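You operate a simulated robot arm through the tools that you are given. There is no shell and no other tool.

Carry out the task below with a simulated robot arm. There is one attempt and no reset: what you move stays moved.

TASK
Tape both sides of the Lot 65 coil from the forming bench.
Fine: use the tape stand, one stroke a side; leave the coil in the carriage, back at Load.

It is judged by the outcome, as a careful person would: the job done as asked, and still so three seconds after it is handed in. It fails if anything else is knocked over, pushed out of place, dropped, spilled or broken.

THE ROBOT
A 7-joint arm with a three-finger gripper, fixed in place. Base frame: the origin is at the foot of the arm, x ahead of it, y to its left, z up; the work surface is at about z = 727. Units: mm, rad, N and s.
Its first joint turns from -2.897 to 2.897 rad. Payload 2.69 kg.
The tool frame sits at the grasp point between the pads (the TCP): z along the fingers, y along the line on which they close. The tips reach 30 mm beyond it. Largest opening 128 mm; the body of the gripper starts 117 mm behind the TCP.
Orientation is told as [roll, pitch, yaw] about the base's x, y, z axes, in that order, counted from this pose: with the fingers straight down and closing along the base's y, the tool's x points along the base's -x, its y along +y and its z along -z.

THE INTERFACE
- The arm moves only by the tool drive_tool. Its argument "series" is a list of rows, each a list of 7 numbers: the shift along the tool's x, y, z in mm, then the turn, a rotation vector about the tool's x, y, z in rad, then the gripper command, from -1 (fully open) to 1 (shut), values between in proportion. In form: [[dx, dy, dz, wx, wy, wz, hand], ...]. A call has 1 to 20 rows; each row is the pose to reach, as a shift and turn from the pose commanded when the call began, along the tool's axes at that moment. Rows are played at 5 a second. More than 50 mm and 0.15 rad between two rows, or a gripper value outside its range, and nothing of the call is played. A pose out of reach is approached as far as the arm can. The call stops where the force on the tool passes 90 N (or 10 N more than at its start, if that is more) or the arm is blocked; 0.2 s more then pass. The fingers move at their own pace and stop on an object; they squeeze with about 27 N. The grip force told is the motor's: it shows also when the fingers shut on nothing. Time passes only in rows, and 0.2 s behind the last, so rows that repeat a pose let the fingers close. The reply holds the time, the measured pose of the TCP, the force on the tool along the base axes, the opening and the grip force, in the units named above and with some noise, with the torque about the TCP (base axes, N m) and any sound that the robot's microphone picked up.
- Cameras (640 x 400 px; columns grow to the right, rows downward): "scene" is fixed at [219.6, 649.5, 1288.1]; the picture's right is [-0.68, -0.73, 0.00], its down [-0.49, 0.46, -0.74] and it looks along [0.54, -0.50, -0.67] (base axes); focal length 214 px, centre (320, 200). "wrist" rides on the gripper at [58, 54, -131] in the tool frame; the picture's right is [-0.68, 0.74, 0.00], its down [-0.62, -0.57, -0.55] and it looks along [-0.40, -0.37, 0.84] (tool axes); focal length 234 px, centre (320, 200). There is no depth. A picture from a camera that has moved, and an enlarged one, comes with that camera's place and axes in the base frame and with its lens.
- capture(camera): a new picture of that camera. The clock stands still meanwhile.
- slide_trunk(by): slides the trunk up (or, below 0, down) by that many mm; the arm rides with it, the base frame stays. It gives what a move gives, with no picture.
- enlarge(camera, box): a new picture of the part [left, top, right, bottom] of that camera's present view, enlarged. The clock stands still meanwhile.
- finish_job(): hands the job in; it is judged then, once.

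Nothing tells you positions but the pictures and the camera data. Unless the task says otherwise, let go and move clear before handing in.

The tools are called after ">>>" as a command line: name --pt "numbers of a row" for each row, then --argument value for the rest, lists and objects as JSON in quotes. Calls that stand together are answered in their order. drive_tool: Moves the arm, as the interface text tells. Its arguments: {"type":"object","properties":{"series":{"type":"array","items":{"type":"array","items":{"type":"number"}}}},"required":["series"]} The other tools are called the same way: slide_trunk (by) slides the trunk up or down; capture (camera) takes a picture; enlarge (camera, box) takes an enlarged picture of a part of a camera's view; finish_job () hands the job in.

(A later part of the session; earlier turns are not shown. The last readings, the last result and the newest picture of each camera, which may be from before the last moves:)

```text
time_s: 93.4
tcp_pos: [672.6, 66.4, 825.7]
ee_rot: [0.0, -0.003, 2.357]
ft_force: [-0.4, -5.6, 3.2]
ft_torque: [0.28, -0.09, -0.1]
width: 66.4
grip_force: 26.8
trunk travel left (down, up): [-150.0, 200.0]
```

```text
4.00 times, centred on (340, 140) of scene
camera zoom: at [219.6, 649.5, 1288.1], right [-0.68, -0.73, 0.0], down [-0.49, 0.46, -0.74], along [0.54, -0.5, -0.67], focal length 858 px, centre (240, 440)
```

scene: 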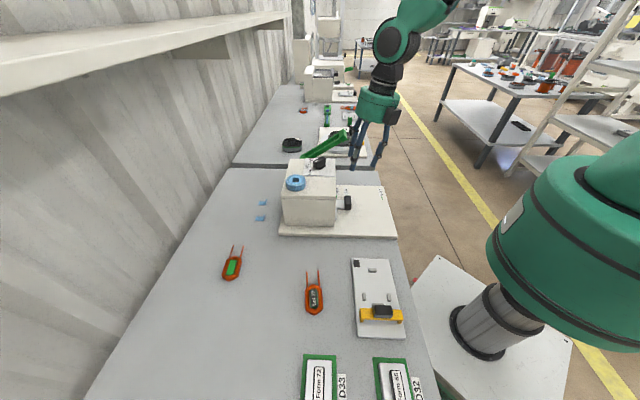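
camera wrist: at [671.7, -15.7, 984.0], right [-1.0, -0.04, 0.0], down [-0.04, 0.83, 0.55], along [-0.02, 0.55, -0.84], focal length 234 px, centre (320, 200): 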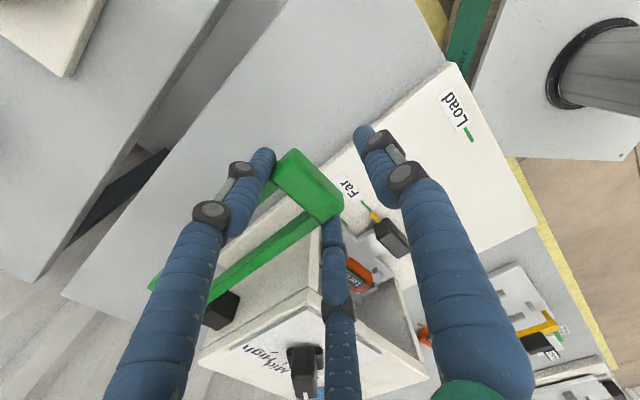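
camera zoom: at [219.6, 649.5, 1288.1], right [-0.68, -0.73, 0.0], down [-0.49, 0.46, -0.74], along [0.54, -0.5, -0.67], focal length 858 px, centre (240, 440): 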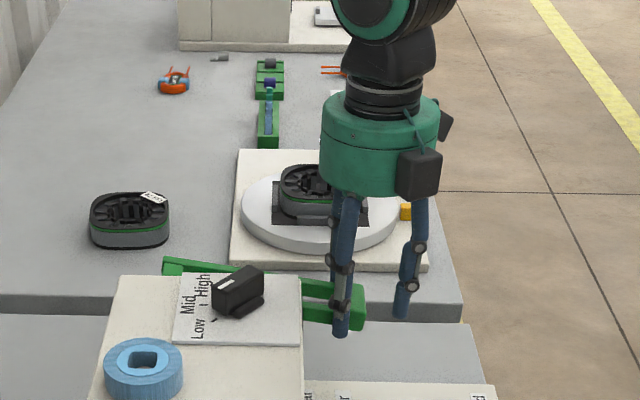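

>>> drive_tool --pt "0 -2.1 7.1 0 0 0 1" --pt "0 -4.5 14.1 0 0 0 1" --pt "0 -7.2 21 0 0 0 1" --pt "0 -10.1 27.8 0 0 0 1"

>>> enlarge --camera "scene" --box '[290, 90, 390, 190]'

>>> capture --camera "wrist"

```text
time_s: 94.4
tcp_pos: [680.0, 74.7, 798.2]
ee_rot: [-0.002, 0.003, 2.359]
ft_force: [2.1, 18.7, 18.6]
ft_torque: [0.4, -0.1, 0.03]
width: 55.0
grip_force: 26.6
trunk travel left (down, up): [-150.0, 200.0]
```

```text
4.00 times, centred on (340, 140) of scene
camera zoom: at [219.6, 649.5, 1288.1], right [-0.68, -0.73, 0.0], down [-0.49, 0.46, -0.74], along [0.54, -0.5, -0.67], focal length 858 px, centre (240, 440)
```

zoom: 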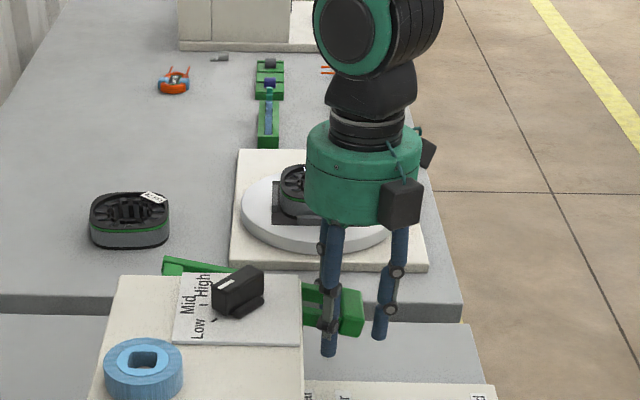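

```text
taken
camera wrist: at [683.3, -3.4, 928.2], right [-1.0, -0.04, 0.0], down [-0.04, 0.83, 0.55], along [-0.02, 0.55, -0.84], focal length 234 px, centre (320, 200)
```

wrist: 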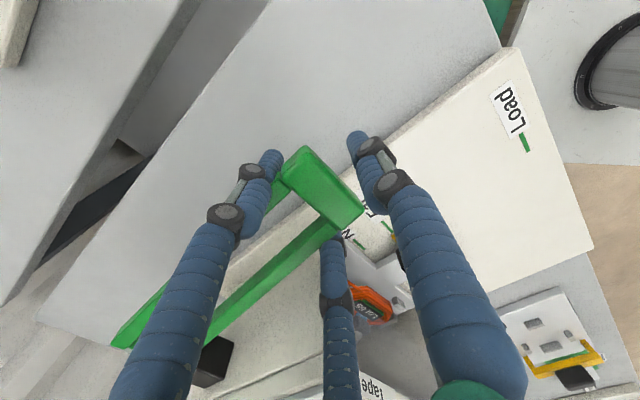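

The fingers slid from the crossbar onto the side bars and force rose, so the lever seems to be at its lower stop. Checking the coil for tape.

>>> enlarge --camera "wrist" --box '[330, 220, 430, 330]'

>>> enlarge --camera "wrist" --box '[90, 130, 380, 390]'

>>> enlarge --camera "scene" --box '[320, 140, 390, 190]'

```text
3.64 times, centred on (380, 275) of wrist
camera zoom: at [683.3, -3.4, 928.2], right [-1.0, -0.04, 0.0], down [-0.04, 0.83, 0.55], along [-0.02, 0.55, -0.84], focal length 852 px, centre (102, -73)
```

zoom: 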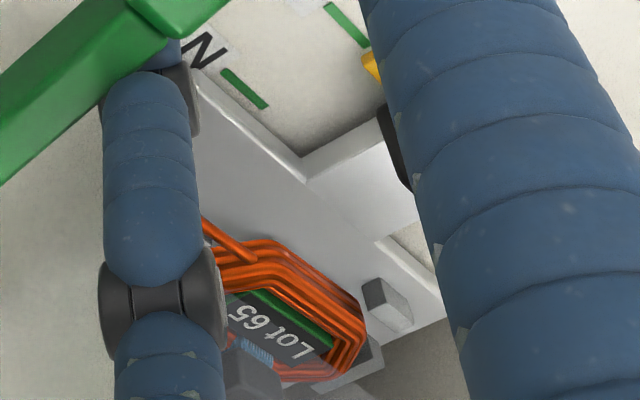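

```text
1.54 times, centred on (235, 260) of wrist
camera zoom: at [683.3, -3.4, 928.2], right [-1.0, -0.04, 0.0], down [-0.04, 0.83, 0.55], along [-0.02, 0.55, -0.84], focal length 360 px, centre (451, 108)
```

zoom: 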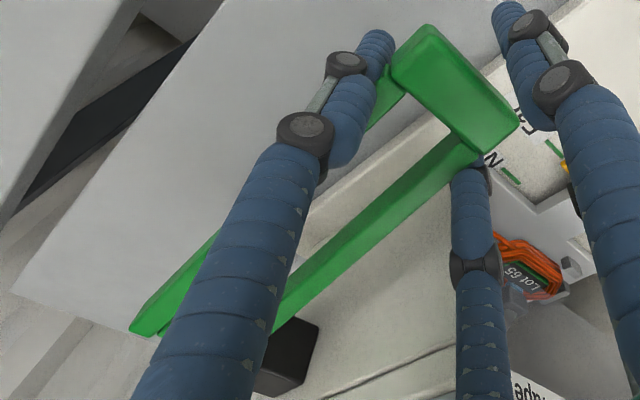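

```text
8.00 times, centred on (355, 165) of scene
camera zoom: at [219.6, 649.5, 1288.1], right [-0.68, -0.73, 0.0], down [-0.49, 0.46, -0.74], along [0.54, -0.5, -0.67], focal length 1716 px, centre (40, 480)
```

zoom: 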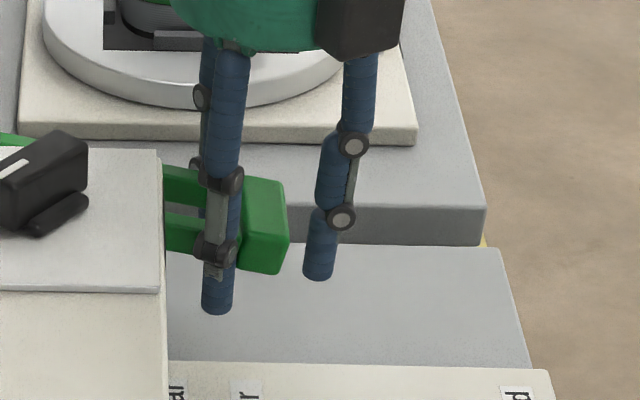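

The press block has come down and blue tape shows on the far leg. I'll press a few mm more to make sure the stroke bottoms out.

>>> drive_tool --pt "0 0 2 0 0 0 1" --pt "0 0 4 0 0 0 1" --pt "0 0 4 0 0 0 1"

>>> enlarge --camera "wrist" --box '[330, 220, 430, 330]'

>>> enlarge --camera "scene" --box '[320, 140, 390, 190]'

```text
time_s: 95.2
tcp_pos: [678.2, 73.5, 794.9]
ee_rot: [-0.002, 0.0, 2.356]
ft_force: [-0.5, -2.0, 26.3]
ft_torque: [0.16, -0.26, -0.01]
width: 59.2
grip_force: 27.3
trunk travel left (down, up): [-150.0, 200.0]
```

```text
3.64 times, centred on (380, 275) of wrist
camera zoom: at [682.0, -5.0, 923.8], right [-1.0, -0.04, 0.0], down [-0.04, 0.83, 0.55], along [-0.02, 0.55, -0.84], focal length 852 px, centre (102, -73)
```

zoom: 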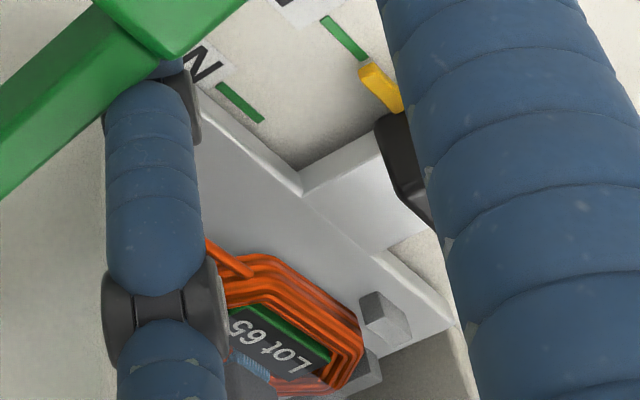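

```text
8.00 times, centred on (355, 165) of scene
camera zoom: at [219.6, 649.5, 1288.1], right [-0.68, -0.73, 0.0], down [-0.49, 0.46, -0.74], along [0.54, -0.5, -0.67], focal length 1716 px, centre (40, 480)
```

zoom: 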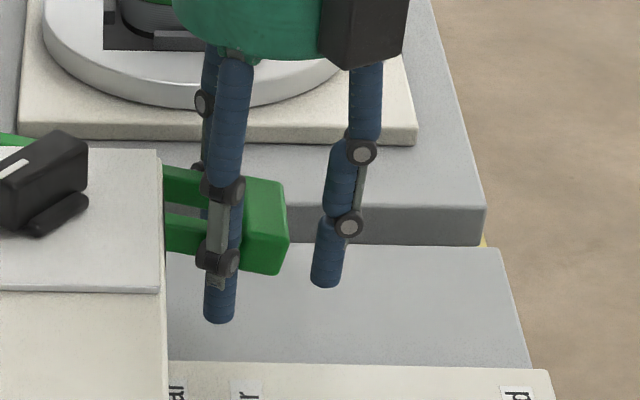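

The lever is at its stop (26 N, no further motion) and tape is on the far leg. Now I open and see whether the lever returns by itself before re-gripping its crossbar.

>>> drive_tool --pt "0 0 0 0 0 0 0.2" --pt "0 0 0 0 0 0 -0.2" --pt "0 0 0 0 0 0 -0.5625" --pt "0 0 0 0 0 0 -0.5625"

>>> enlarge --camera "scene" --box '[290, 100, 390, 190]'

>>> capture --camera "wrist"

```text
time_s: 96.2
tcp_pos: [679.8, 73.7, 793.5]
ee_rot: [0.001, -0.001, 2.359]
ft_force: [-0.4, 0.5, 0.3]
ft_torque: [0.02, -0.11, -0.04]
width: 99.8
grip_force: 0.0
trunk travel left (down, up): [-150.0, 200.0]
```

```text
4.44 times, centred on (340, 145) of scene
camera zoom: at [219.6, 649.5, 1288.1], right [-0.68, -0.73, 0.0], down [-0.49, 0.46, -0.74], along [0.54, -0.5, -0.67], focal length 953 px, centre (231, 444)
```

zoom: 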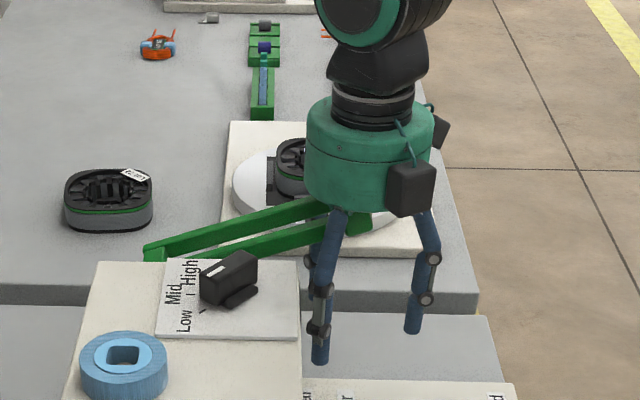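

```text
taken
camera wrist: at [682.2, -4.5, 922.7], right [-1.0, -0.04, 0.0], down [-0.04, 0.83, 0.55], along [-0.02, 0.55, -0.84], focal length 234 px, centre (320, 200)
```

wrist: 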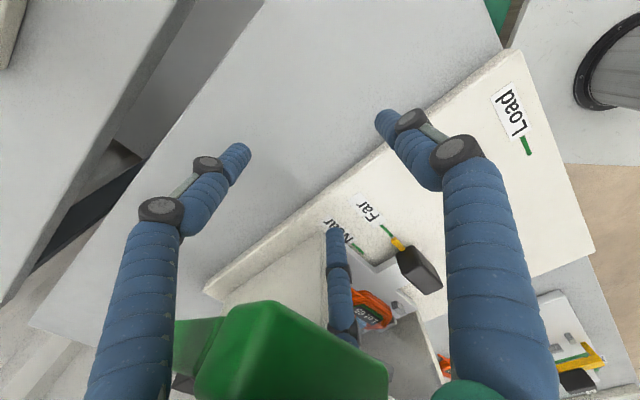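

The lever is spring-returned: it has risen by itself up under the palm. I'll withdraw the hand toward the robot so it can come all the way up.

>>> drive_tool --pt "0 22 0 0 0 0 -0.5625" --pt "0 46 0 0 0 0 -0.5625" --pt "0 72 0 0 0 0 -0.5625" --pt "0 100 0 0 0 0 -0.5625" --pt "0 125 0 0 0 0 -0.5625"

>>> enlarge --camera "scene" --box '[290, 100, 390, 190]'

>>> capture --camera "wrist"

```text
time_s: 97.4
tcp_pos: [592.1, -14.4, 793.6]
ee_rot: [-0.002, 0.0, 2.358]
ft_force: [0.1, -0.3, -0.6]
ft_torque: [0.06, 0.05, 0.02]
width: 100.0
grip_force: 0.1
trunk travel left (down, up): [-150.0, 200.0]
```

```text
4.44 times, centred on (340, 145) of scene
camera zoom: at [219.6, 649.5, 1288.1], right [-0.68, -0.73, 0.0], down [-0.49, 0.46, -0.74], along [0.54, -0.5, -0.67], focal length 953 px, centre (231, 444)
```

zoom: 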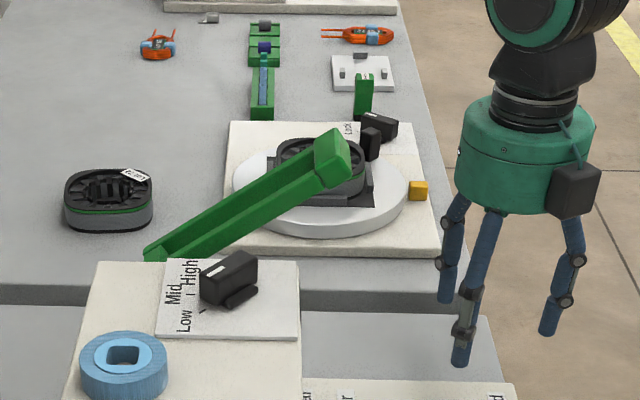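

```text
taken
camera wrist: at [595.1, -92.8, 923.0], right [-1.0, -0.04, 0.0], down [-0.04, 0.83, 0.55], along [-0.02, 0.55, -0.84], focal length 234 px, centre (320, 200)
```

wrist: 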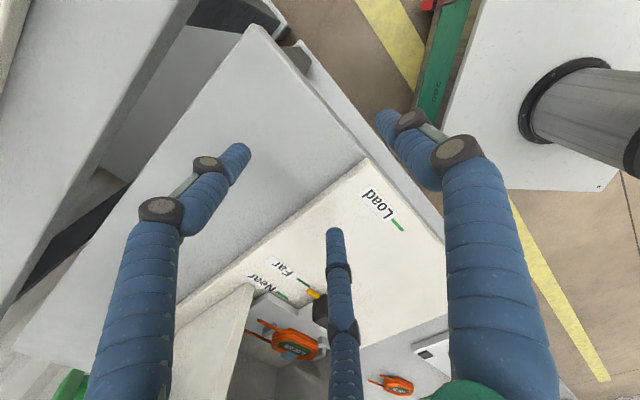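

The lever is back up, and I see blue on the coil. Zooming on it.

>>> enlarge --camera "wrist" --box '[240, 265, 350, 375]'

```text
3.64 times, centred on (295, 320) of wrist
camera zoom: at [595.1, -92.8, 923.0], right [-1.0, -0.04, 0.0], down [-0.04, 0.83, 0.55], along [-0.02, 0.55, -0.84], focal length 852 px, centre (411, -236)
```

zoom: 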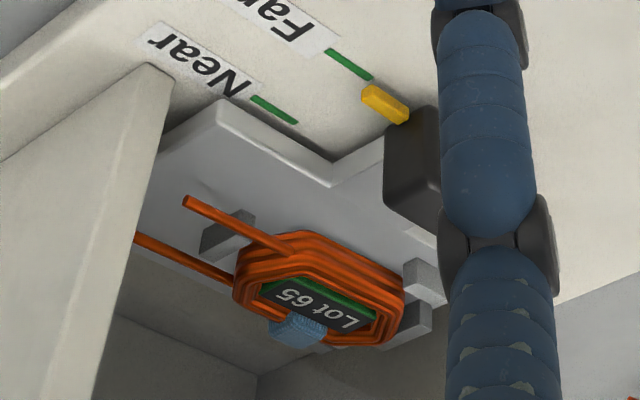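

Tape is neatly on the far leg. Now back to the handle for the Near side: up, across, and tilt as before.

>>> drive_tool --pt "0 0 -40 0 0 0 -0.2" --pt "0 0 -80 0 0 0 -0.2" --pt "0 0 -120 0 0 0 -0.2" --pt "0 0 -158 0 0 0 -0.2" --pt "-32 -21 -158 0.03 0 0 -0.2" --pt "-64 -42 -158 0.06 0 0 -0.2" --pt "-96 -63 -158 0.09 0 0 -0.2" --pt "-128 -84 -158 0.12 0 0 -0.2" --pt "-160.9 -105.2 -158 0.15 0 0 -0.2" --pt "-160.9 -105.2 -158 0.15 0 0 -0.2"

>>> enlarge --camera "wrist" --box '[190, 30, 350, 190]'

```text
time_s: 99.6
tcp_pos: [550.5, 172.8, 951.9]
ee_rot: [-0.151, 0.0, 2.358]
ft_force: [-0.7, 0.6, -0.6]
ft_torque: [-0.06, 0.0, 0.01]
width: 77.0
grip_force: 0.0
trunk travel left (down, up): [-150.0, 200.0]
```

```text
2.50 times, centred on (270, 110) of wrist
camera zoom: at [540.7, 81.5, 1072.0], right [-0.99, -0.04, -0.11], down [-0.1, 0.77, 0.63], along [0.06, 0.63, -0.77], focal length 585 px, centre (445, 425)
```

zoom: 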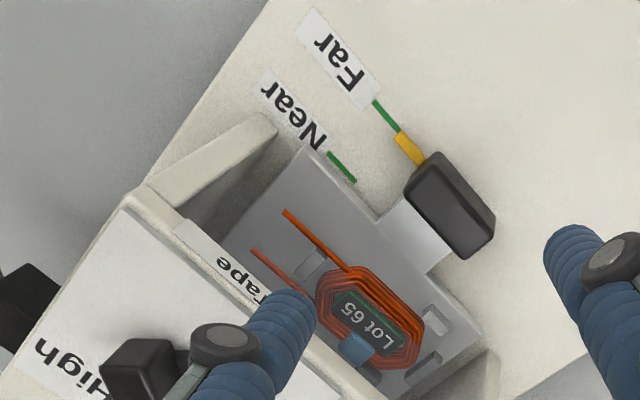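

Carriage is still at Far. Descending onto the handle again.

>>> drive_tool --pt "0.3 5.7 40 0 0 0 -0.2" --pt "0.6 11.3 80 0 0 0 -0.2" --pt "0.9 17 120 0 0 0 -0.2" --pt "0.9 20 140 0 0 0 -0.2" --pt "0.9 22.7 159.4 0 0 0 -0.2" --pt "0.9 22.7 159.4 0 0 0 -0.2"

>>> enlarge --camera "wrist" --box '[220, 90, 400, 250]'

>>> enlarge --camera "scene" --box '[310, 150, 410, 230]'

```text
time_s: 101.0
tcp_pos: [552.9, 174.0, 791.4]
ee_rot: [-0.151, -0.003, 2.359]
ft_force: [-1.0, 0.1, -0.7]
ft_torque: [0.02, 0.0, -0.02]
width: 76.8
grip_force: 0.0
trunk travel left (down, up): [-150.0, 200.0]
```

```text
2.50 times, centred on (310, 170) of wrist
camera zoom: at [543.1, 82.4, 910.3], right [-0.99, -0.04, -0.11], down [-0.1, 0.77, 0.63], along [0.06, 0.63, -0.77], focal length 585 px, centre (345, 275)
```

zoom: 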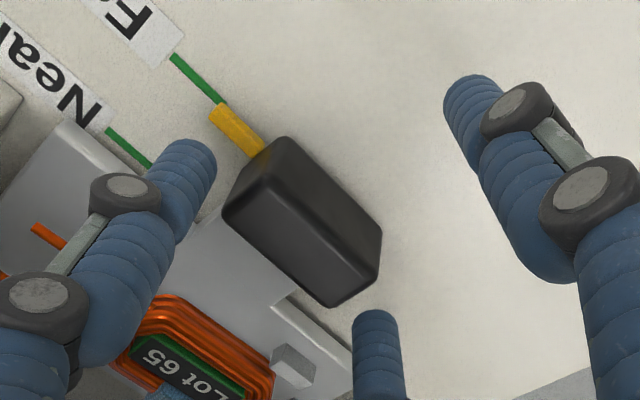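

```text
5.00 times, centred on (360, 190) of scene
camera zoom: at [219.6, 649.5, 1288.1], right [-0.68, -0.73, 0.0], down [-0.49, 0.46, -0.74], along [0.54, -0.5, -0.67], focal length 1072 px, centre (120, 250)
```

zoom: 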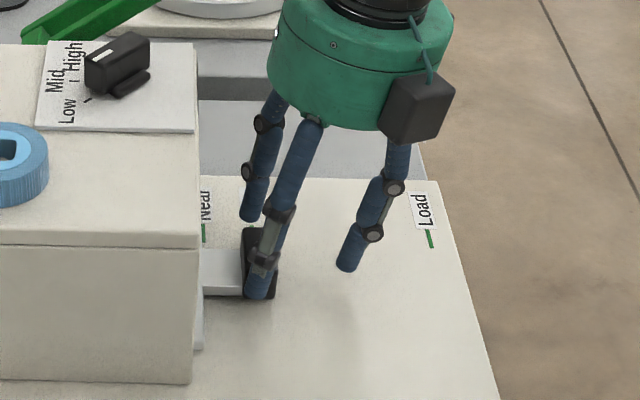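

Pointer still lines up with Far. Closing on the handle again.

>>> drive_tool --pt "0 0 0 0 0 0 0.0" --pt "0 0 0 0 0 0 0.2" --pt "0 0 0 0 0 0 0.5" --pt "0 0 0 0 0 0 1" --pt "0 0 0 0 0 0 1"

```text
time_s: 102.2
tcp_pos: [554.4, 173.7, 790.6]
ee_rot: [-0.15, 0.001, 2.355]
ft_force: [3.6, -1.3, -1.7]
ft_torque: [-0.06, -0.07, -0.06]
width: 59.6
grip_force: 27.1
trunk travel left (down, up): [-150.0, 200.0]
```

Balanced grip. Pushing toward Near: 31 mm first, then trim by pointer.

>>> drive_tool --pt "0 -6.9 1.05 0 0 0 1" --pt "0 -13.8 2.1 0 0 0 1" --pt "0 -20.8 3.1 0 0 0 1" --pt "0 -26.7 4 0 0 0 1" --pt "0 -30.7 4.6 0 0 0 1" --pt "0 -30.7 4.6 0 0 0 1"

>>> enlarge --camera "wrist" --box '[220, 95, 290, 165]'

>>> enlarge --camera "scene" --box '[290, 140, 390, 220]'

```text
time_s: 103.6
tcp_pos: [575.5, 195.4, 791.2]
ee_rot: [-0.151, -0.001, 2.357]
ft_force: [3.5, -4.4, 3.4]
ft_torque: [-0.09, 0.03, -0.02]
width: 59.0
grip_force: 27.3
trunk travel left (down, up): [-150.0, 200.0]
```

```text
5.71 times, centred on (255, 130) of wrist
camera zoom: at [565.0, 104.0, 910.5], right [-0.99, -0.04, -0.11], down [-0.1, 0.77, 0.63], along [0.06, 0.63, -0.77], focal length 1338 px, centre (691, 600)
```

zoom: 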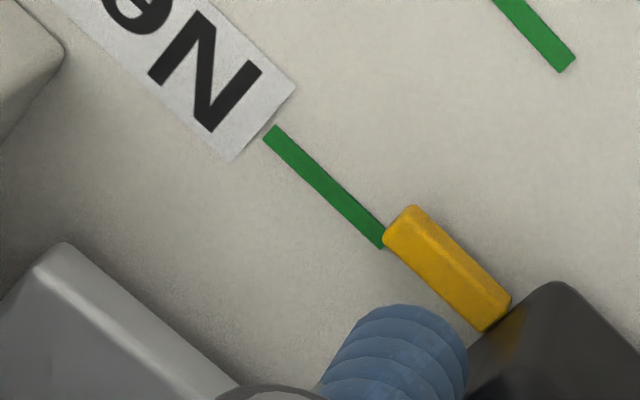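

```text
5.00 times, centred on (340, 180) of scene
camera zoom: at [219.6, 649.5, 1288.1], right [-0.68, -0.73, 0.0], down [-0.49, 0.46, -0.74], along [0.54, -0.5, -0.67], focal length 1072 px, centre (220, 300)
```

zoom: 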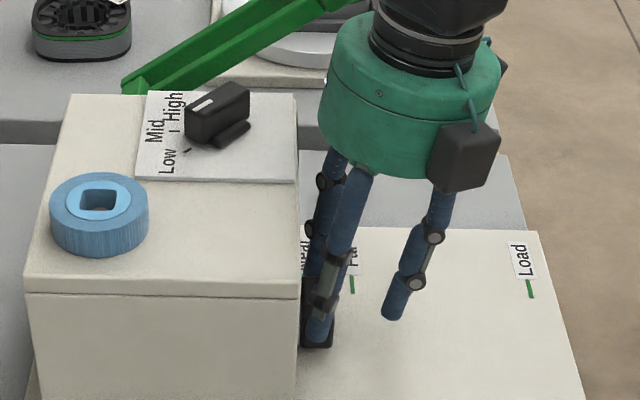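

About 7 mm left to Near. Advancing 6 mm and re-checking.

>>> drive_tool --pt "0 -3 0.45 0 0 0 1" --pt "0 -5.9 0.9 0 0 0 1" --pt "0 -5.9 0.9 0 0 0 1"

>>> enlarge --camera "wrist" --box '[220, 95, 290, 165]'

```text
time_s: 104.4
tcp_pos: [578.5, 200.3, 790.5]
ee_rot: [-0.153, -0.001, 2.358]
ft_force: [3.1, -2.7, 3.2]
ft_torque: [0.03, 0.01, -0.28]
width: 59.0
grip_force: 27.2
trunk travel left (down, up): [-150.0, 200.0]
```

```text
5.71 times, centred on (255, 130) of wrist
camera zoom: at [569.0, 108.0, 910.6], right [-0.99, -0.04, -0.11], down [-0.1, 0.77, 0.63], along [0.06, 0.63, -0.77], focal length 1338 px, centre (691, 600)
```

zoom: 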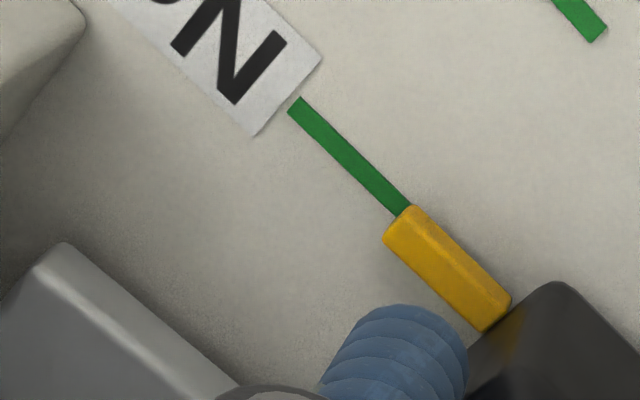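

Remaining ≈ 1.9 mm. Final trim to Near.

>>> drive_tool --pt "0 -1 0.15 0 0 0 1" --pt "0 -1.9 0.3 0 0 0 1" --pt "0 -1.9 0.3 0 0 0 1"

>>> enlarge --camera "wrist" --box '[220, 95, 290, 165]'

```text
time_s: 105.2
tcp_pos: [579.3, 200.4, 791.9]
ee_rot: [-0.152, -0.002, 2.357]
ft_force: [3.1, -8.2, 1.0]
ft_torque: [-0.23, -0.19, -0.15]
width: 59.0
grip_force: 27.1
trunk travel left (down, up): [-150.0, 200.0]
```

```text
5.71 times, centred on (255, 130) of wrist
camera zoom: at [570.2, 109.1, 910.6], right [-0.99, -0.04, -0.11], down [-0.1, 0.77, 0.63], along [0.06, 0.63, -0.77], focal length 1338 px, centre (691, 600)
```

zoom: 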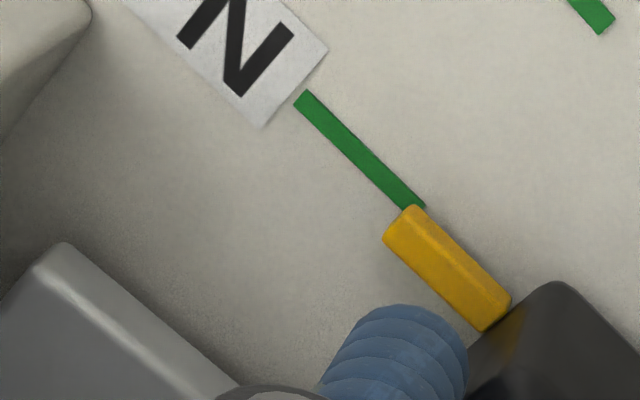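

Aligned with Near. Opening, backing off toward the robot before lifting so the fingers stay clear of the head's lip.

>>> drive_tool --pt "0 0 0 0 0 0 0.0" --pt "0 0 0 0 0 0 -0.15" --pt "0 0 0 0 0 0 -0.15" --pt "0 14.8 -2.2 0 0 0 -0.15" --pt "0 34.6 -5.2 0 0 0 -0.15" --pt "0 31.6 -25 0 0 0 -0.2" --pt "0 25.7 -64.6 0 0 0 -0.2" --pt "0 19.7 -104.1 0 0 0 -0.2" --pt "0 13.7 -143.7 0 0 0 -0.2" --pt "0 11 -162 0 0 0 -0.2"

>>> enlarge --camera "wrist" --box '[170, 30, 350, 210]'

>>> capture --camera "scene"

```text
time_s: 107.4
tcp_pos: [554.7, 176.2, 948.8]
ee_rot: [-0.151, -0.001, 2.359]
ft_force: [0.6, -0.3, 0.3]
ft_torque: [-0.01, 0.03, 0.0]
width: 77.0
grip_force: 0.1
trunk travel left (down, up): [-150.0, 200.0]
```

```text
2.22 times, centred on (260, 120) of wrist
camera zoom: at [545.4, 84.6, 1069.2], right [-0.99, -0.04, -0.11], down [-0.1, 0.77, 0.63], along [0.06, 0.63, -0.77], focal length 520 px, centre (453, 378)
```

zoom: 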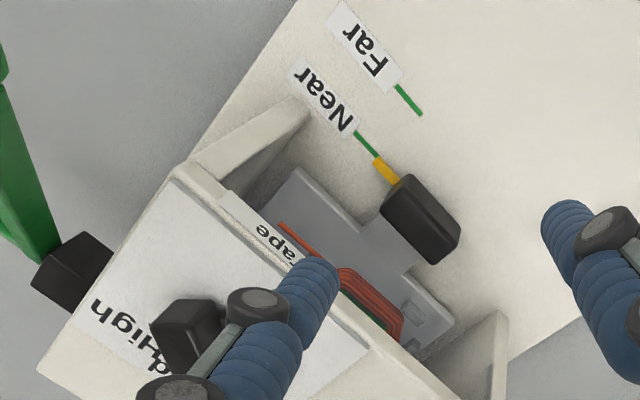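

```text
taken
```

scene: 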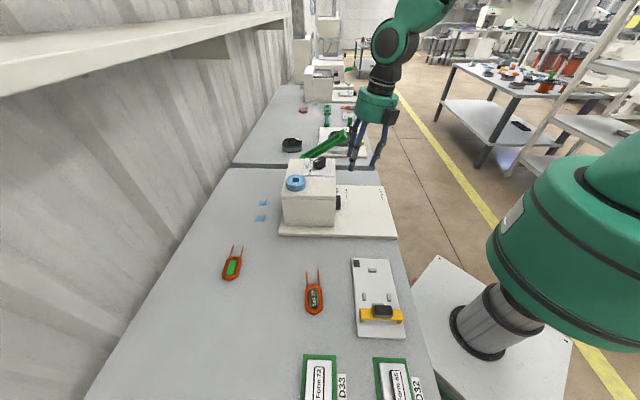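

Carriage rests at Near with the pointer on the mark. Now back to the lever for the second stroke.

>>> drive_tool --pt "0 10 -28 -0.03 0 0 -0.2" --pt "20 18 -56 -0.06 0 0 -0.2" --pt "60 20.4 -56 -0.09 0 0 -0.4" --pt "105 20.4 -56 -0.12 0 0 -0.5625" --pt "150 20.4 -56 -0.15 0 0 -0.5625" --pt "160.2 20.4 -56 -0.15 0 0 -0.5625" --pt "160.2 20.4 -56 -0.15 0 0 -0.5625"

>>> capture --camera "wrist"

```text
time_s: 109.0
tcp_pos: [648.6, 43.7, 1001.9]
ee_rot: [0.0, -0.004, 2.357]
ft_force: [-0.1, 0.1, 1.0]
ft_torque: [-0.02, 0.07, -0.01]
width: 100.3
grip_force: 0.0
trunk travel left (down, up): [-150.0, 200.0]
```

```text
taken
camera wrist: at [652.2, -35.7, 1131.3], right [-1.0, -0.04, 0.0], down [-0.04, 0.83, 0.55], along [-0.02, 0.55, -0.84], focal length 234 px, centre (320, 200)
```

wrist: 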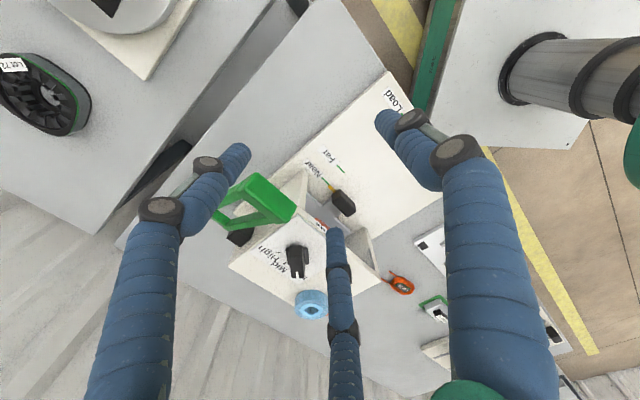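

>>> drive_tool --pt "0 -17 0 0 0 0 -0.5625" --pt "0 -34 0 0 0 0 -0.5625" --pt "0 -51.4 0 0 0 0 -0.5625" --pt "0 -51.4 15 0 0 0 -0.5625" --pt "0 -51.4 30 0 0 0 -0.5625" --pt "0 -51.4 43 0 0 0 -0.5625" --pt "0 -51.4 43 0 0 0 -0.5625"

>>> enlarge --camera "wrist" --box '[200, 90, 400, 270]'

>>> enlarge --camera "scene" --box '[310, 90, 390, 170]'

```text
time_s: 110.6
tcp_pos: [685.7, 79.4, 959.9]
ee_rot: [0.001, -0.003, 2.358]
ft_force: [0.5, 0.3, -0.1]
ft_torque: [0.02, 0.04, -0.01]
width: 99.9
grip_force: 0.1
trunk travel left (down, up): [-150.0, 200.0]
```

```text
2.22 times, centred on (300, 180) of wrist
camera zoom: at [689.0, 1.5, 1088.0], right [-1.0, -0.04, 0.0], down [-0.04, 0.83, 0.55], along [-0.02, 0.55, -0.84], focal length 520 px, centre (364, 244)
```

zoom: 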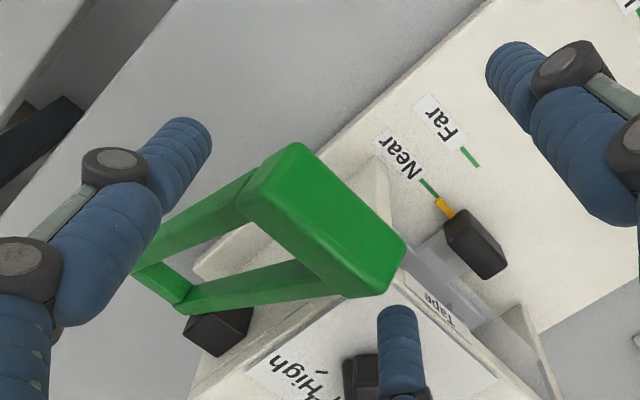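

```text
5.00 times, centred on (350, 130) of scene
camera zoom: at [219.6, 649.5, 1288.1], right [-0.68, -0.73, 0.0], down [-0.49, 0.46, -0.74], along [0.54, -0.5, -0.67], focal length 1072 px, centre (170, 550)
```

zoom: 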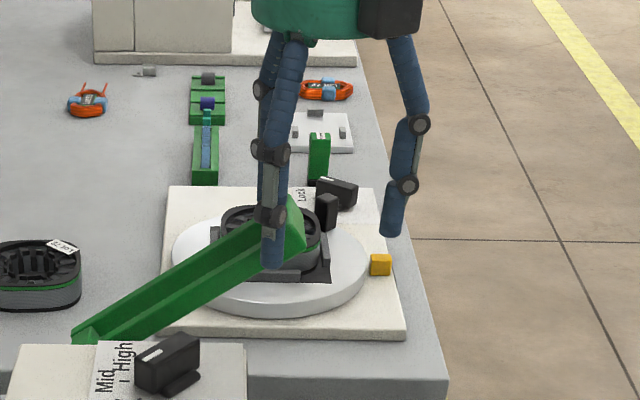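

Straddling the crossbar again; closing.

>>> drive_tool --pt "0 2 0 0 0 0 -0.35" --pt "0 2 0 0 0 0 -0.2" --pt "0 2 0 0 0 0 0.0" --pt "0 2 0 0 0 0 0.3" --pt "0 2 0 0 0 0 1" --pt "0 2 0 0 0 0 1"

```text
time_s: 112.0
tcp_pos: [684.3, 78.3, 959.8]
ee_rot: [0.001, -0.001, 2.358]
ft_force: [1.0, 1.5, -0.5]
ft_torque: [0.12, -0.05, 0.01]
width: 66.0
grip_force: 26.6
trunk travel left (down, up): [-150.0, 200.0]
```

Balanced grip. Pulling the lever down along its true arc (pivot ≈ u 699, z 841).

>>> drive_tool --pt "0 5.4 8 0 0 0 1" --pt "0 10.5 16 0 0 0 1" --pt "0 14 22.5 0 0 0 1" --pt "0 17.4 29.2 0 0 0 1" --pt "0 20.3 36 0 0 0 1" --pt "0 23 42.9 0 0 0 1" --pt "0 25.4 50 0 0 0 1" --pt "0 27.5 57 0 0 0 1" --pt "0 29.2 64 0 0 0 1" --pt "0 30.7 71.5 0 0 0 1" --pt "0 31.9 79 0 0 0 1" --pt "0 32.7 86.2 0 0 0 1"

>>> enlarge --camera "scene" --box '[290, 90, 390, 190]'

```text
time_s: 114.6
tcp_pos: [661.4, 55.7, 872.5]
ee_rot: [-0.002, 0.001, 2.359]
ft_force: [0.8, 8.7, 1.9]
ft_torque: [0.57, -0.35, 0.09]
width: 66.1
grip_force: 26.9
trunk travel left (down, up): [-150.0, 200.0]
```

```text
4.00 times, centred on (340, 140) of scene
camera zoom: at [219.6, 649.5, 1288.1], right [-0.68, -0.73, 0.0], down [-0.49, 0.46, -0.74], along [0.54, -0.5, -0.67], focal length 858 px, centre (240, 440)
```

zoom: 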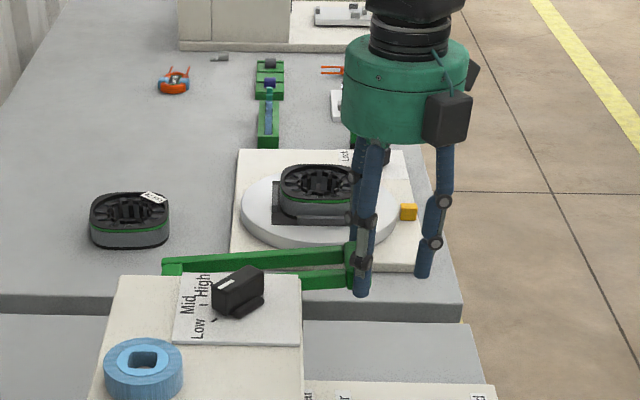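

Fingers are near the outer edge of the bar; correcting 4 mm and continuing down.

>>> drive_tool --pt "0 -4 1 0 0 0 1" --pt "0 -3.8 7.4 0 0 0 1" --pt "0 -3.6 14.8 0 0 0 1" --pt "0 -3.8 22.2 0 0 0 1" --pt "0 -4.2 29.6 0 0 0 1"

>>> enlarge --camera "scene" --box '[320, 140, 390, 190]'

```text
time_s: 115.8
tcp_pos: [663.3, 57.6, 842.0]
ee_rot: [-0.005, 0.001, 2.358]
ft_force: [-7.4, -0.4, 2.7]
ft_torque: [0.43, 0.04, 0.06]
width: 65.7
grip_force: 27.2
trunk travel left (down, up): [-150.0, 200.0]
```

```text
8.00 times, centred on (355, 165) of scene
camera zoom: at [219.6, 649.5, 1288.1], right [-0.68, -0.73, 0.0], down [-0.49, 0.46, -0.74], along [0.54, -0.5, -0.67], focal length 1716 px, centre (40, 480)
```

zoom: 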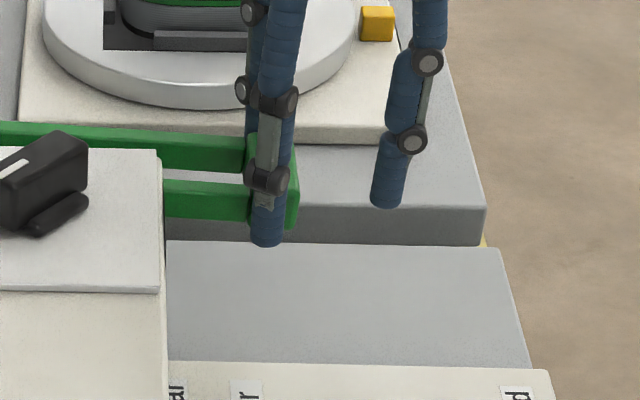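

Lever is horizontal now; about 22 mm more to the stop. Continuing gently.

>>> drive_tool --pt "0 -0.3 6 0 0 0 1" --pt "0 -0.7 12 0 0 0 1" --pt "0 -1.2 18 0 0 0 1" --pt "0 -1.6 23 0 0 0 1"

>>> enlarge --camera "scene" --box '[320, 140, 390, 190]'

>>> capture --camera "wrist"

```text
time_s: 116.8
tcp_pos: [665.9, 60.4, 820.1]
ee_rot: [-0.002, 0.0, 2.359]
ft_force: [-1.2, 25.2, 6.8]
ft_torque: [1.12, -0.06, 0.23]
width: 66.4
grip_force: 26.8
trunk travel left (down, up): [-150.0, 200.0]
```

```text
8.00 times, centred on (355, 165) of scene
camera zoom: at [219.6, 649.5, 1288.1], right [-0.68, -0.73, 0.0], down [-0.49, 0.46, -0.74], along [0.54, -0.5, -0.67], focal length 1716 px, centre (40, 480)
```

zoom: 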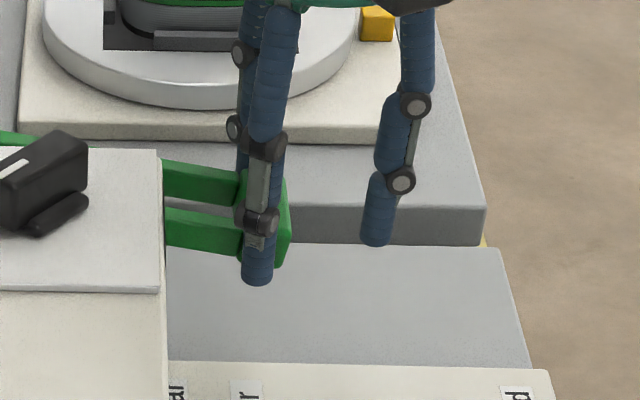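

```text
taken
camera wrist: at [668.9, -18.2, 949.3], right [-1.0, -0.04, 0.0], down [-0.04, 0.83, 0.55], along [-0.02, 0.55, -0.84], focal length 234 px, centre (320, 200)
```

wrist: 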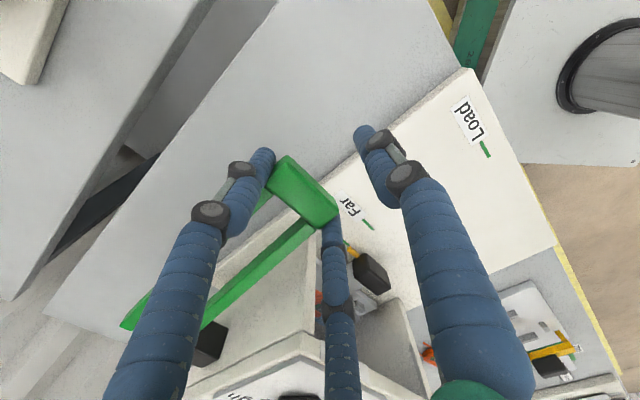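

Nearly at the same stop as before. Pressing a little further to bottom out, then checking for tape on the near leg.

>>> drive_tool --pt "0 -1.5 4 0 0 0 1" --pt "0 -2.5 8 0 0 0 1" --pt "0 -2.5 8 0 0 0 1"

>>> enlarge --camera "scene" --box '[320, 140, 390, 190]'

>>> enlarge --camera "wrist" --box '[290, 220, 430, 350]'

```text
time_s: 117.6
tcp_pos: [665.6, 60.9, 812.2]
ee_rot: [-0.002, 0.001, 2.356]
ft_force: [-8.2, 6.9, 24.2]
ft_torque: [0.64, -0.15, 0.21]
width: 66.2
grip_force: 26.4
trunk travel left (down, up): [-150.0, 200.0]
```

```text
8.00 times, centred on (355, 165) of scene
camera zoom: at [219.6, 649.5, 1288.1], right [-0.68, -0.73, 0.0], down [-0.49, 0.46, -0.74], along [0.54, -0.5, -0.67], focal length 1716 px, centre (40, 480)
```

zoom: 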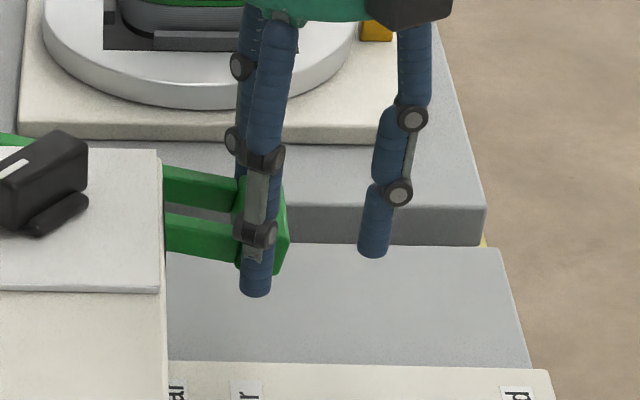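

```text
3.08 times, centred on (360, 285) of wrist
camera zoom: at [669.1, -18.0, 942.4], right [-1.0, -0.04, 0.0], down [-0.04, 0.83, 0.55], along [-0.02, 0.55, -0.84], focal length 720 px, centre (197, -62)
```

zoom: 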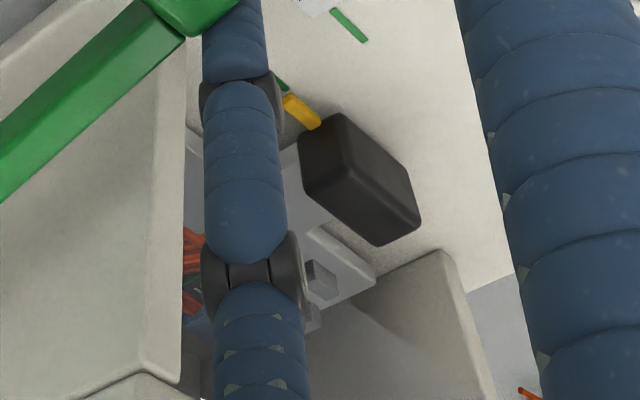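

The lever is at its stop again (24 N). Letting it rise under control with the grip following the arc.

>>> drive_tool --pt "0 1 -8 0 0 0 1" --pt "0 1.2 -18 0 0 0 1" --pt "0 0.5 -30 0 0 0 1" --pt "0 -0.2 -44 0 0 0 1" --pt "0 -2 -55 0 0 0 1" --pt "0 -4 -66 0 0 0 1" --pt "0 -7 -77 0 0 0 1" --pt "0 -10.5 -88 0 0 0 1" --pt "0 -14.5 -98 0 0 0 1" --pt "0 -19.5 -108 0 0 0 1" --pt "0 -24 -116 0 0 0 1"

>>> enlarge --camera "scene" --box '[290, 90, 390, 190]'

>>> capture --camera "wrist"

```text
time_s: 120.0
tcp_pos: [683.8, 78.5, 927.9]
ee_rot: [-0.002, 0.0, 2.358]
ft_force: [-9.3, -2.9, 0.4]
ft_torque: [-0.56, 0.5, 0.16]
width: 65.6
grip_force: 27.3
trunk travel left (down, up): [-150.0, 200.0]
```

```text
4.00 times, centred on (340, 140) of scene
camera zoom: at [219.6, 649.5, 1288.1], right [-0.68, -0.73, 0.0], down [-0.49, 0.46, -0.74], along [0.54, -0.5, -0.67], focal length 858 px, centre (240, 440)
```

zoom: 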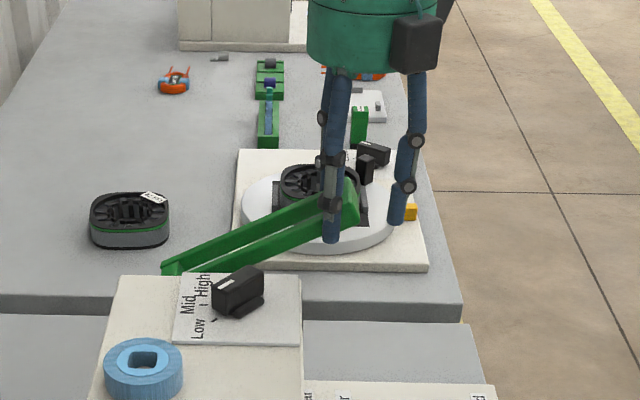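

```text
taken
camera wrist: at [686.9, -0.4, 1057.5], right [-1.0, -0.04, 0.0], down [-0.04, 0.83, 0.55], along [-0.02, 0.55, -0.84], focal length 234 px, centre (320, 200)
```

wrist: 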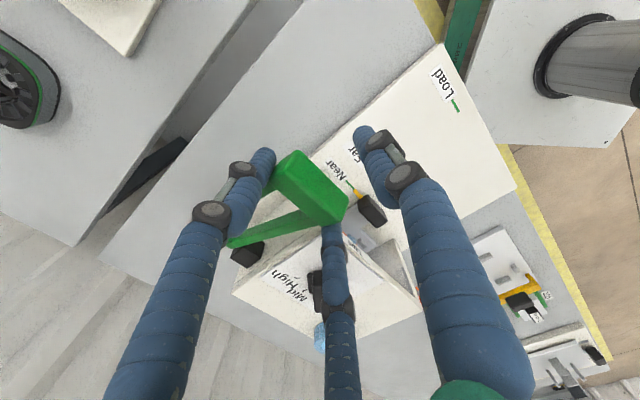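

Lever nearly up. Following a little further and then releasing.

>>> drive_tool --pt "0 -4 -8 0 0 0 1" --pt "0 -8 -15 0 0 0 1" --pt "0 -11 -20 0 0 0 1" --pt "0 -11 -20 0 0 0 0.3" --pt "0 -11 -20 0 0 0 -0.3" --pt "0 -11 -20 0 0 0 -0.5625" --pt "0 -11 -20 0 0 0 -0.5625"

>>> enlarge --camera "scene" --box '[290, 90, 390, 190]'

>>> enlarge --camera "wrist" --box '[200, 90, 420, 290]'

```text
time_s: 121.6
tcp_pos: [691.5, 85.6, 948.4]
ee_rot: [-0.001, 0.001, 2.359]
ft_force: [-0.5, 0.0, 0.8]
ft_torque: [0.01, 0.01, -0.01]
width: 99.9
grip_force: 0.1
trunk travel left (down, up): [-150.0, 200.0]
```

```text
4.00 times, centred on (340, 140) of scene
camera zoom: at [219.6, 649.5, 1288.1], right [-0.68, -0.73, 0.0], down [-0.49, 0.46, -0.74], along [0.54, -0.5, -0.67], focal length 858 px, centre (240, 440)
```

zoom: 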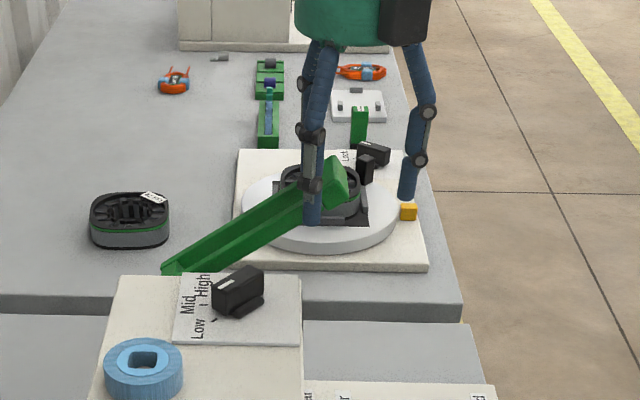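

```text
2.00 times, centred on (310, 190) of wrist
camera zoom: at [694.6, 7.2, 1077.3], right [-1.0, -0.04, 0.0], down [-0.04, 0.83, 0.55], along [-0.02, 0.55, -0.84], focal length 468 px, centre (340, 220)
```

zoom: 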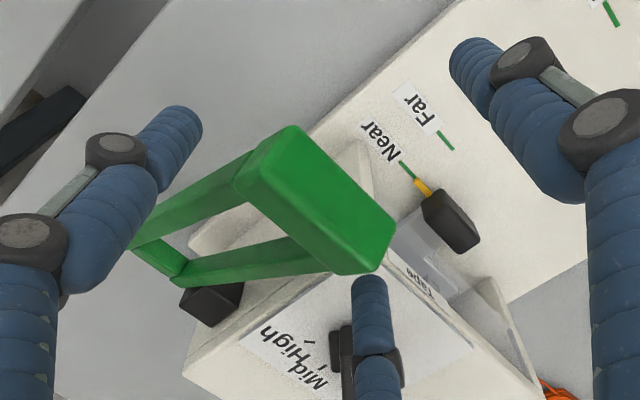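

Lever is fully up. Lifting clear and returning to the handle, approaching from behind it.

>>> drive_tool --pt "0 0 -28 0 0 0 -0.5625" --pt "0 0 -55 0 0 0 -0.5625" --pt "0 25 -55 0 0 0 -0.5625" --pt "0 60.2 -55 0 0 0 -0.5" --pt "-40 60 -55 0.03 0 0 -0.3" --pt "-85 50 -55 0.07 0 0 -0.2" --pt "-125 40 -40 0.11 0 0 -0.2" --pt "-160.2 31.7 -20 0.15 0 0 -0.2" --pt "-160.2 31.7 -2 0.15 0 0 -0.2" --pt "-160.2 31.7 -2 0.15 0 0 -0.2"

>>> enlarge --camera "wrist" --box '[170, 30, 350, 210]'

>>> enlarge --camera "scene" --box '[285, 115, 400, 230]'

```text
time_s: 123.8
tcp_pos: [556.5, 175.9, 949.7]
ee_rot: [-0.15, -0.002, 2.356]
ft_force: [0.6, -1.7, 0.4]
ft_torque: [-0.01, 0.03, -0.06]
width: 77.1
grip_force: 0.0
trunk travel left (down, up): [-150.0, 200.0]
```

```text
2.22 times, centred on (260, 120) of wrist
camera zoom: at [546.4, 84.6, 1069.3], right [-0.99, -0.04, -0.11], down [-0.1, 0.77, 0.63], along [0.06, 0.63, -0.77], focal length 520 px, centre (453, 378)
```

zoom: 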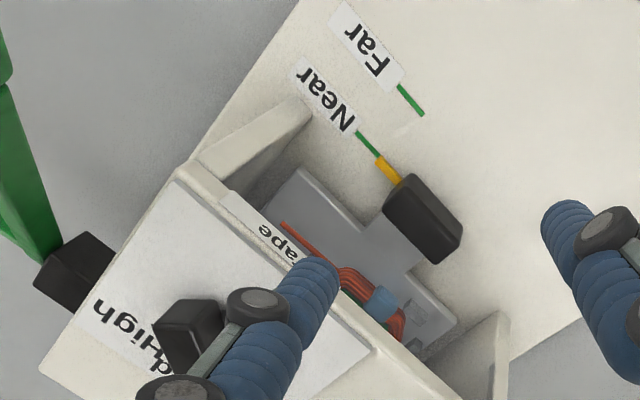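

```text
3.48 times, centred on (342, 172) of scene
camera zoom: at [219.6, 649.5, 1288.1], right [-0.68, -0.73, 0.0], down [-0.49, 0.46, -0.74], along [0.54, -0.5, -0.67], focal length 746 px, centre (242, 296)
```

zoom: 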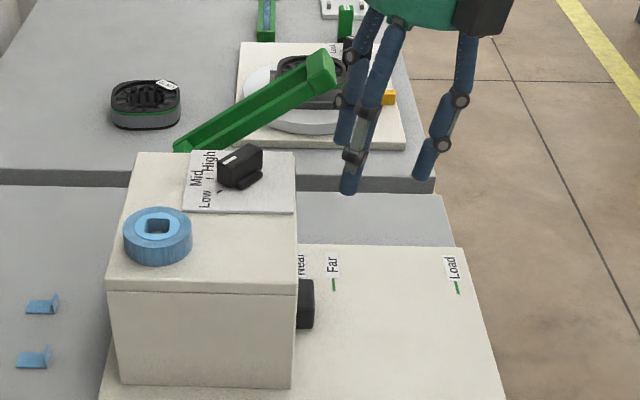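

Tape now shows on the near leg too. Descending behind the handle, then sliding forward to straddle it.

>>> drive_tool --pt "-0.6 7 40 0 0 0 -0.2" --pt "-0.6 13 80 0 0 0 -0.2" --pt "-0.6 19 120 0 0 0 -0.2" --pt "-0.6 22.5 142 0 0 0 -0.2" --pt "-0.6 24.7 156.6 0 0 0 -0.2" --pt "-0.6 24.7 156.6 0 0 0 -0.2"

>>> enlarge --camera "wrist" --box '[200, 90, 400, 270]'

>>> enlarge --camera "scene" --box '[310, 150, 410, 230]'

```text
time_s: 125.2
tcp_pos: [554.1, 176.8, 792.3]
ee_rot: [-0.148, -0.001, 2.357]
ft_force: [0.3, -0.3, -0.2]
ft_torque: [0.0, -0.01, -0.04]
width: 76.6
grip_force: 0.0
trunk travel left (down, up): [-150.0, 200.0]
```

```text
2.22 times, centred on (300, 180) of wrist
camera zoom: at [544.5, 83.7, 911.3], right [-0.99, -0.04, -0.11], down [-0.1, 0.77, 0.63], along [0.06, 0.63, -0.77], focal length 520 px, centre (364, 244)
```

zoom: 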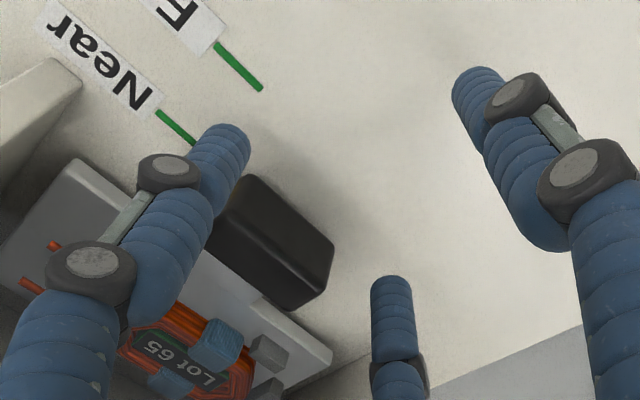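

```text
5.00 times, centred on (360, 190) of scene
camera zoom: at [219.6, 649.5, 1288.1], right [-0.68, -0.73, 0.0], down [-0.49, 0.46, -0.74], along [0.54, -0.5, -0.67], focal length 1072 px, centre (120, 250)
```

zoom: 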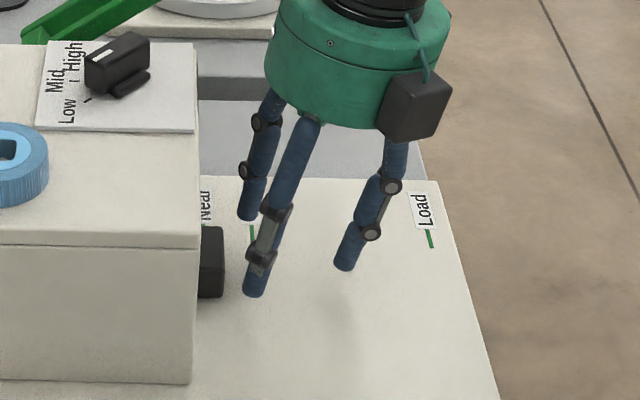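

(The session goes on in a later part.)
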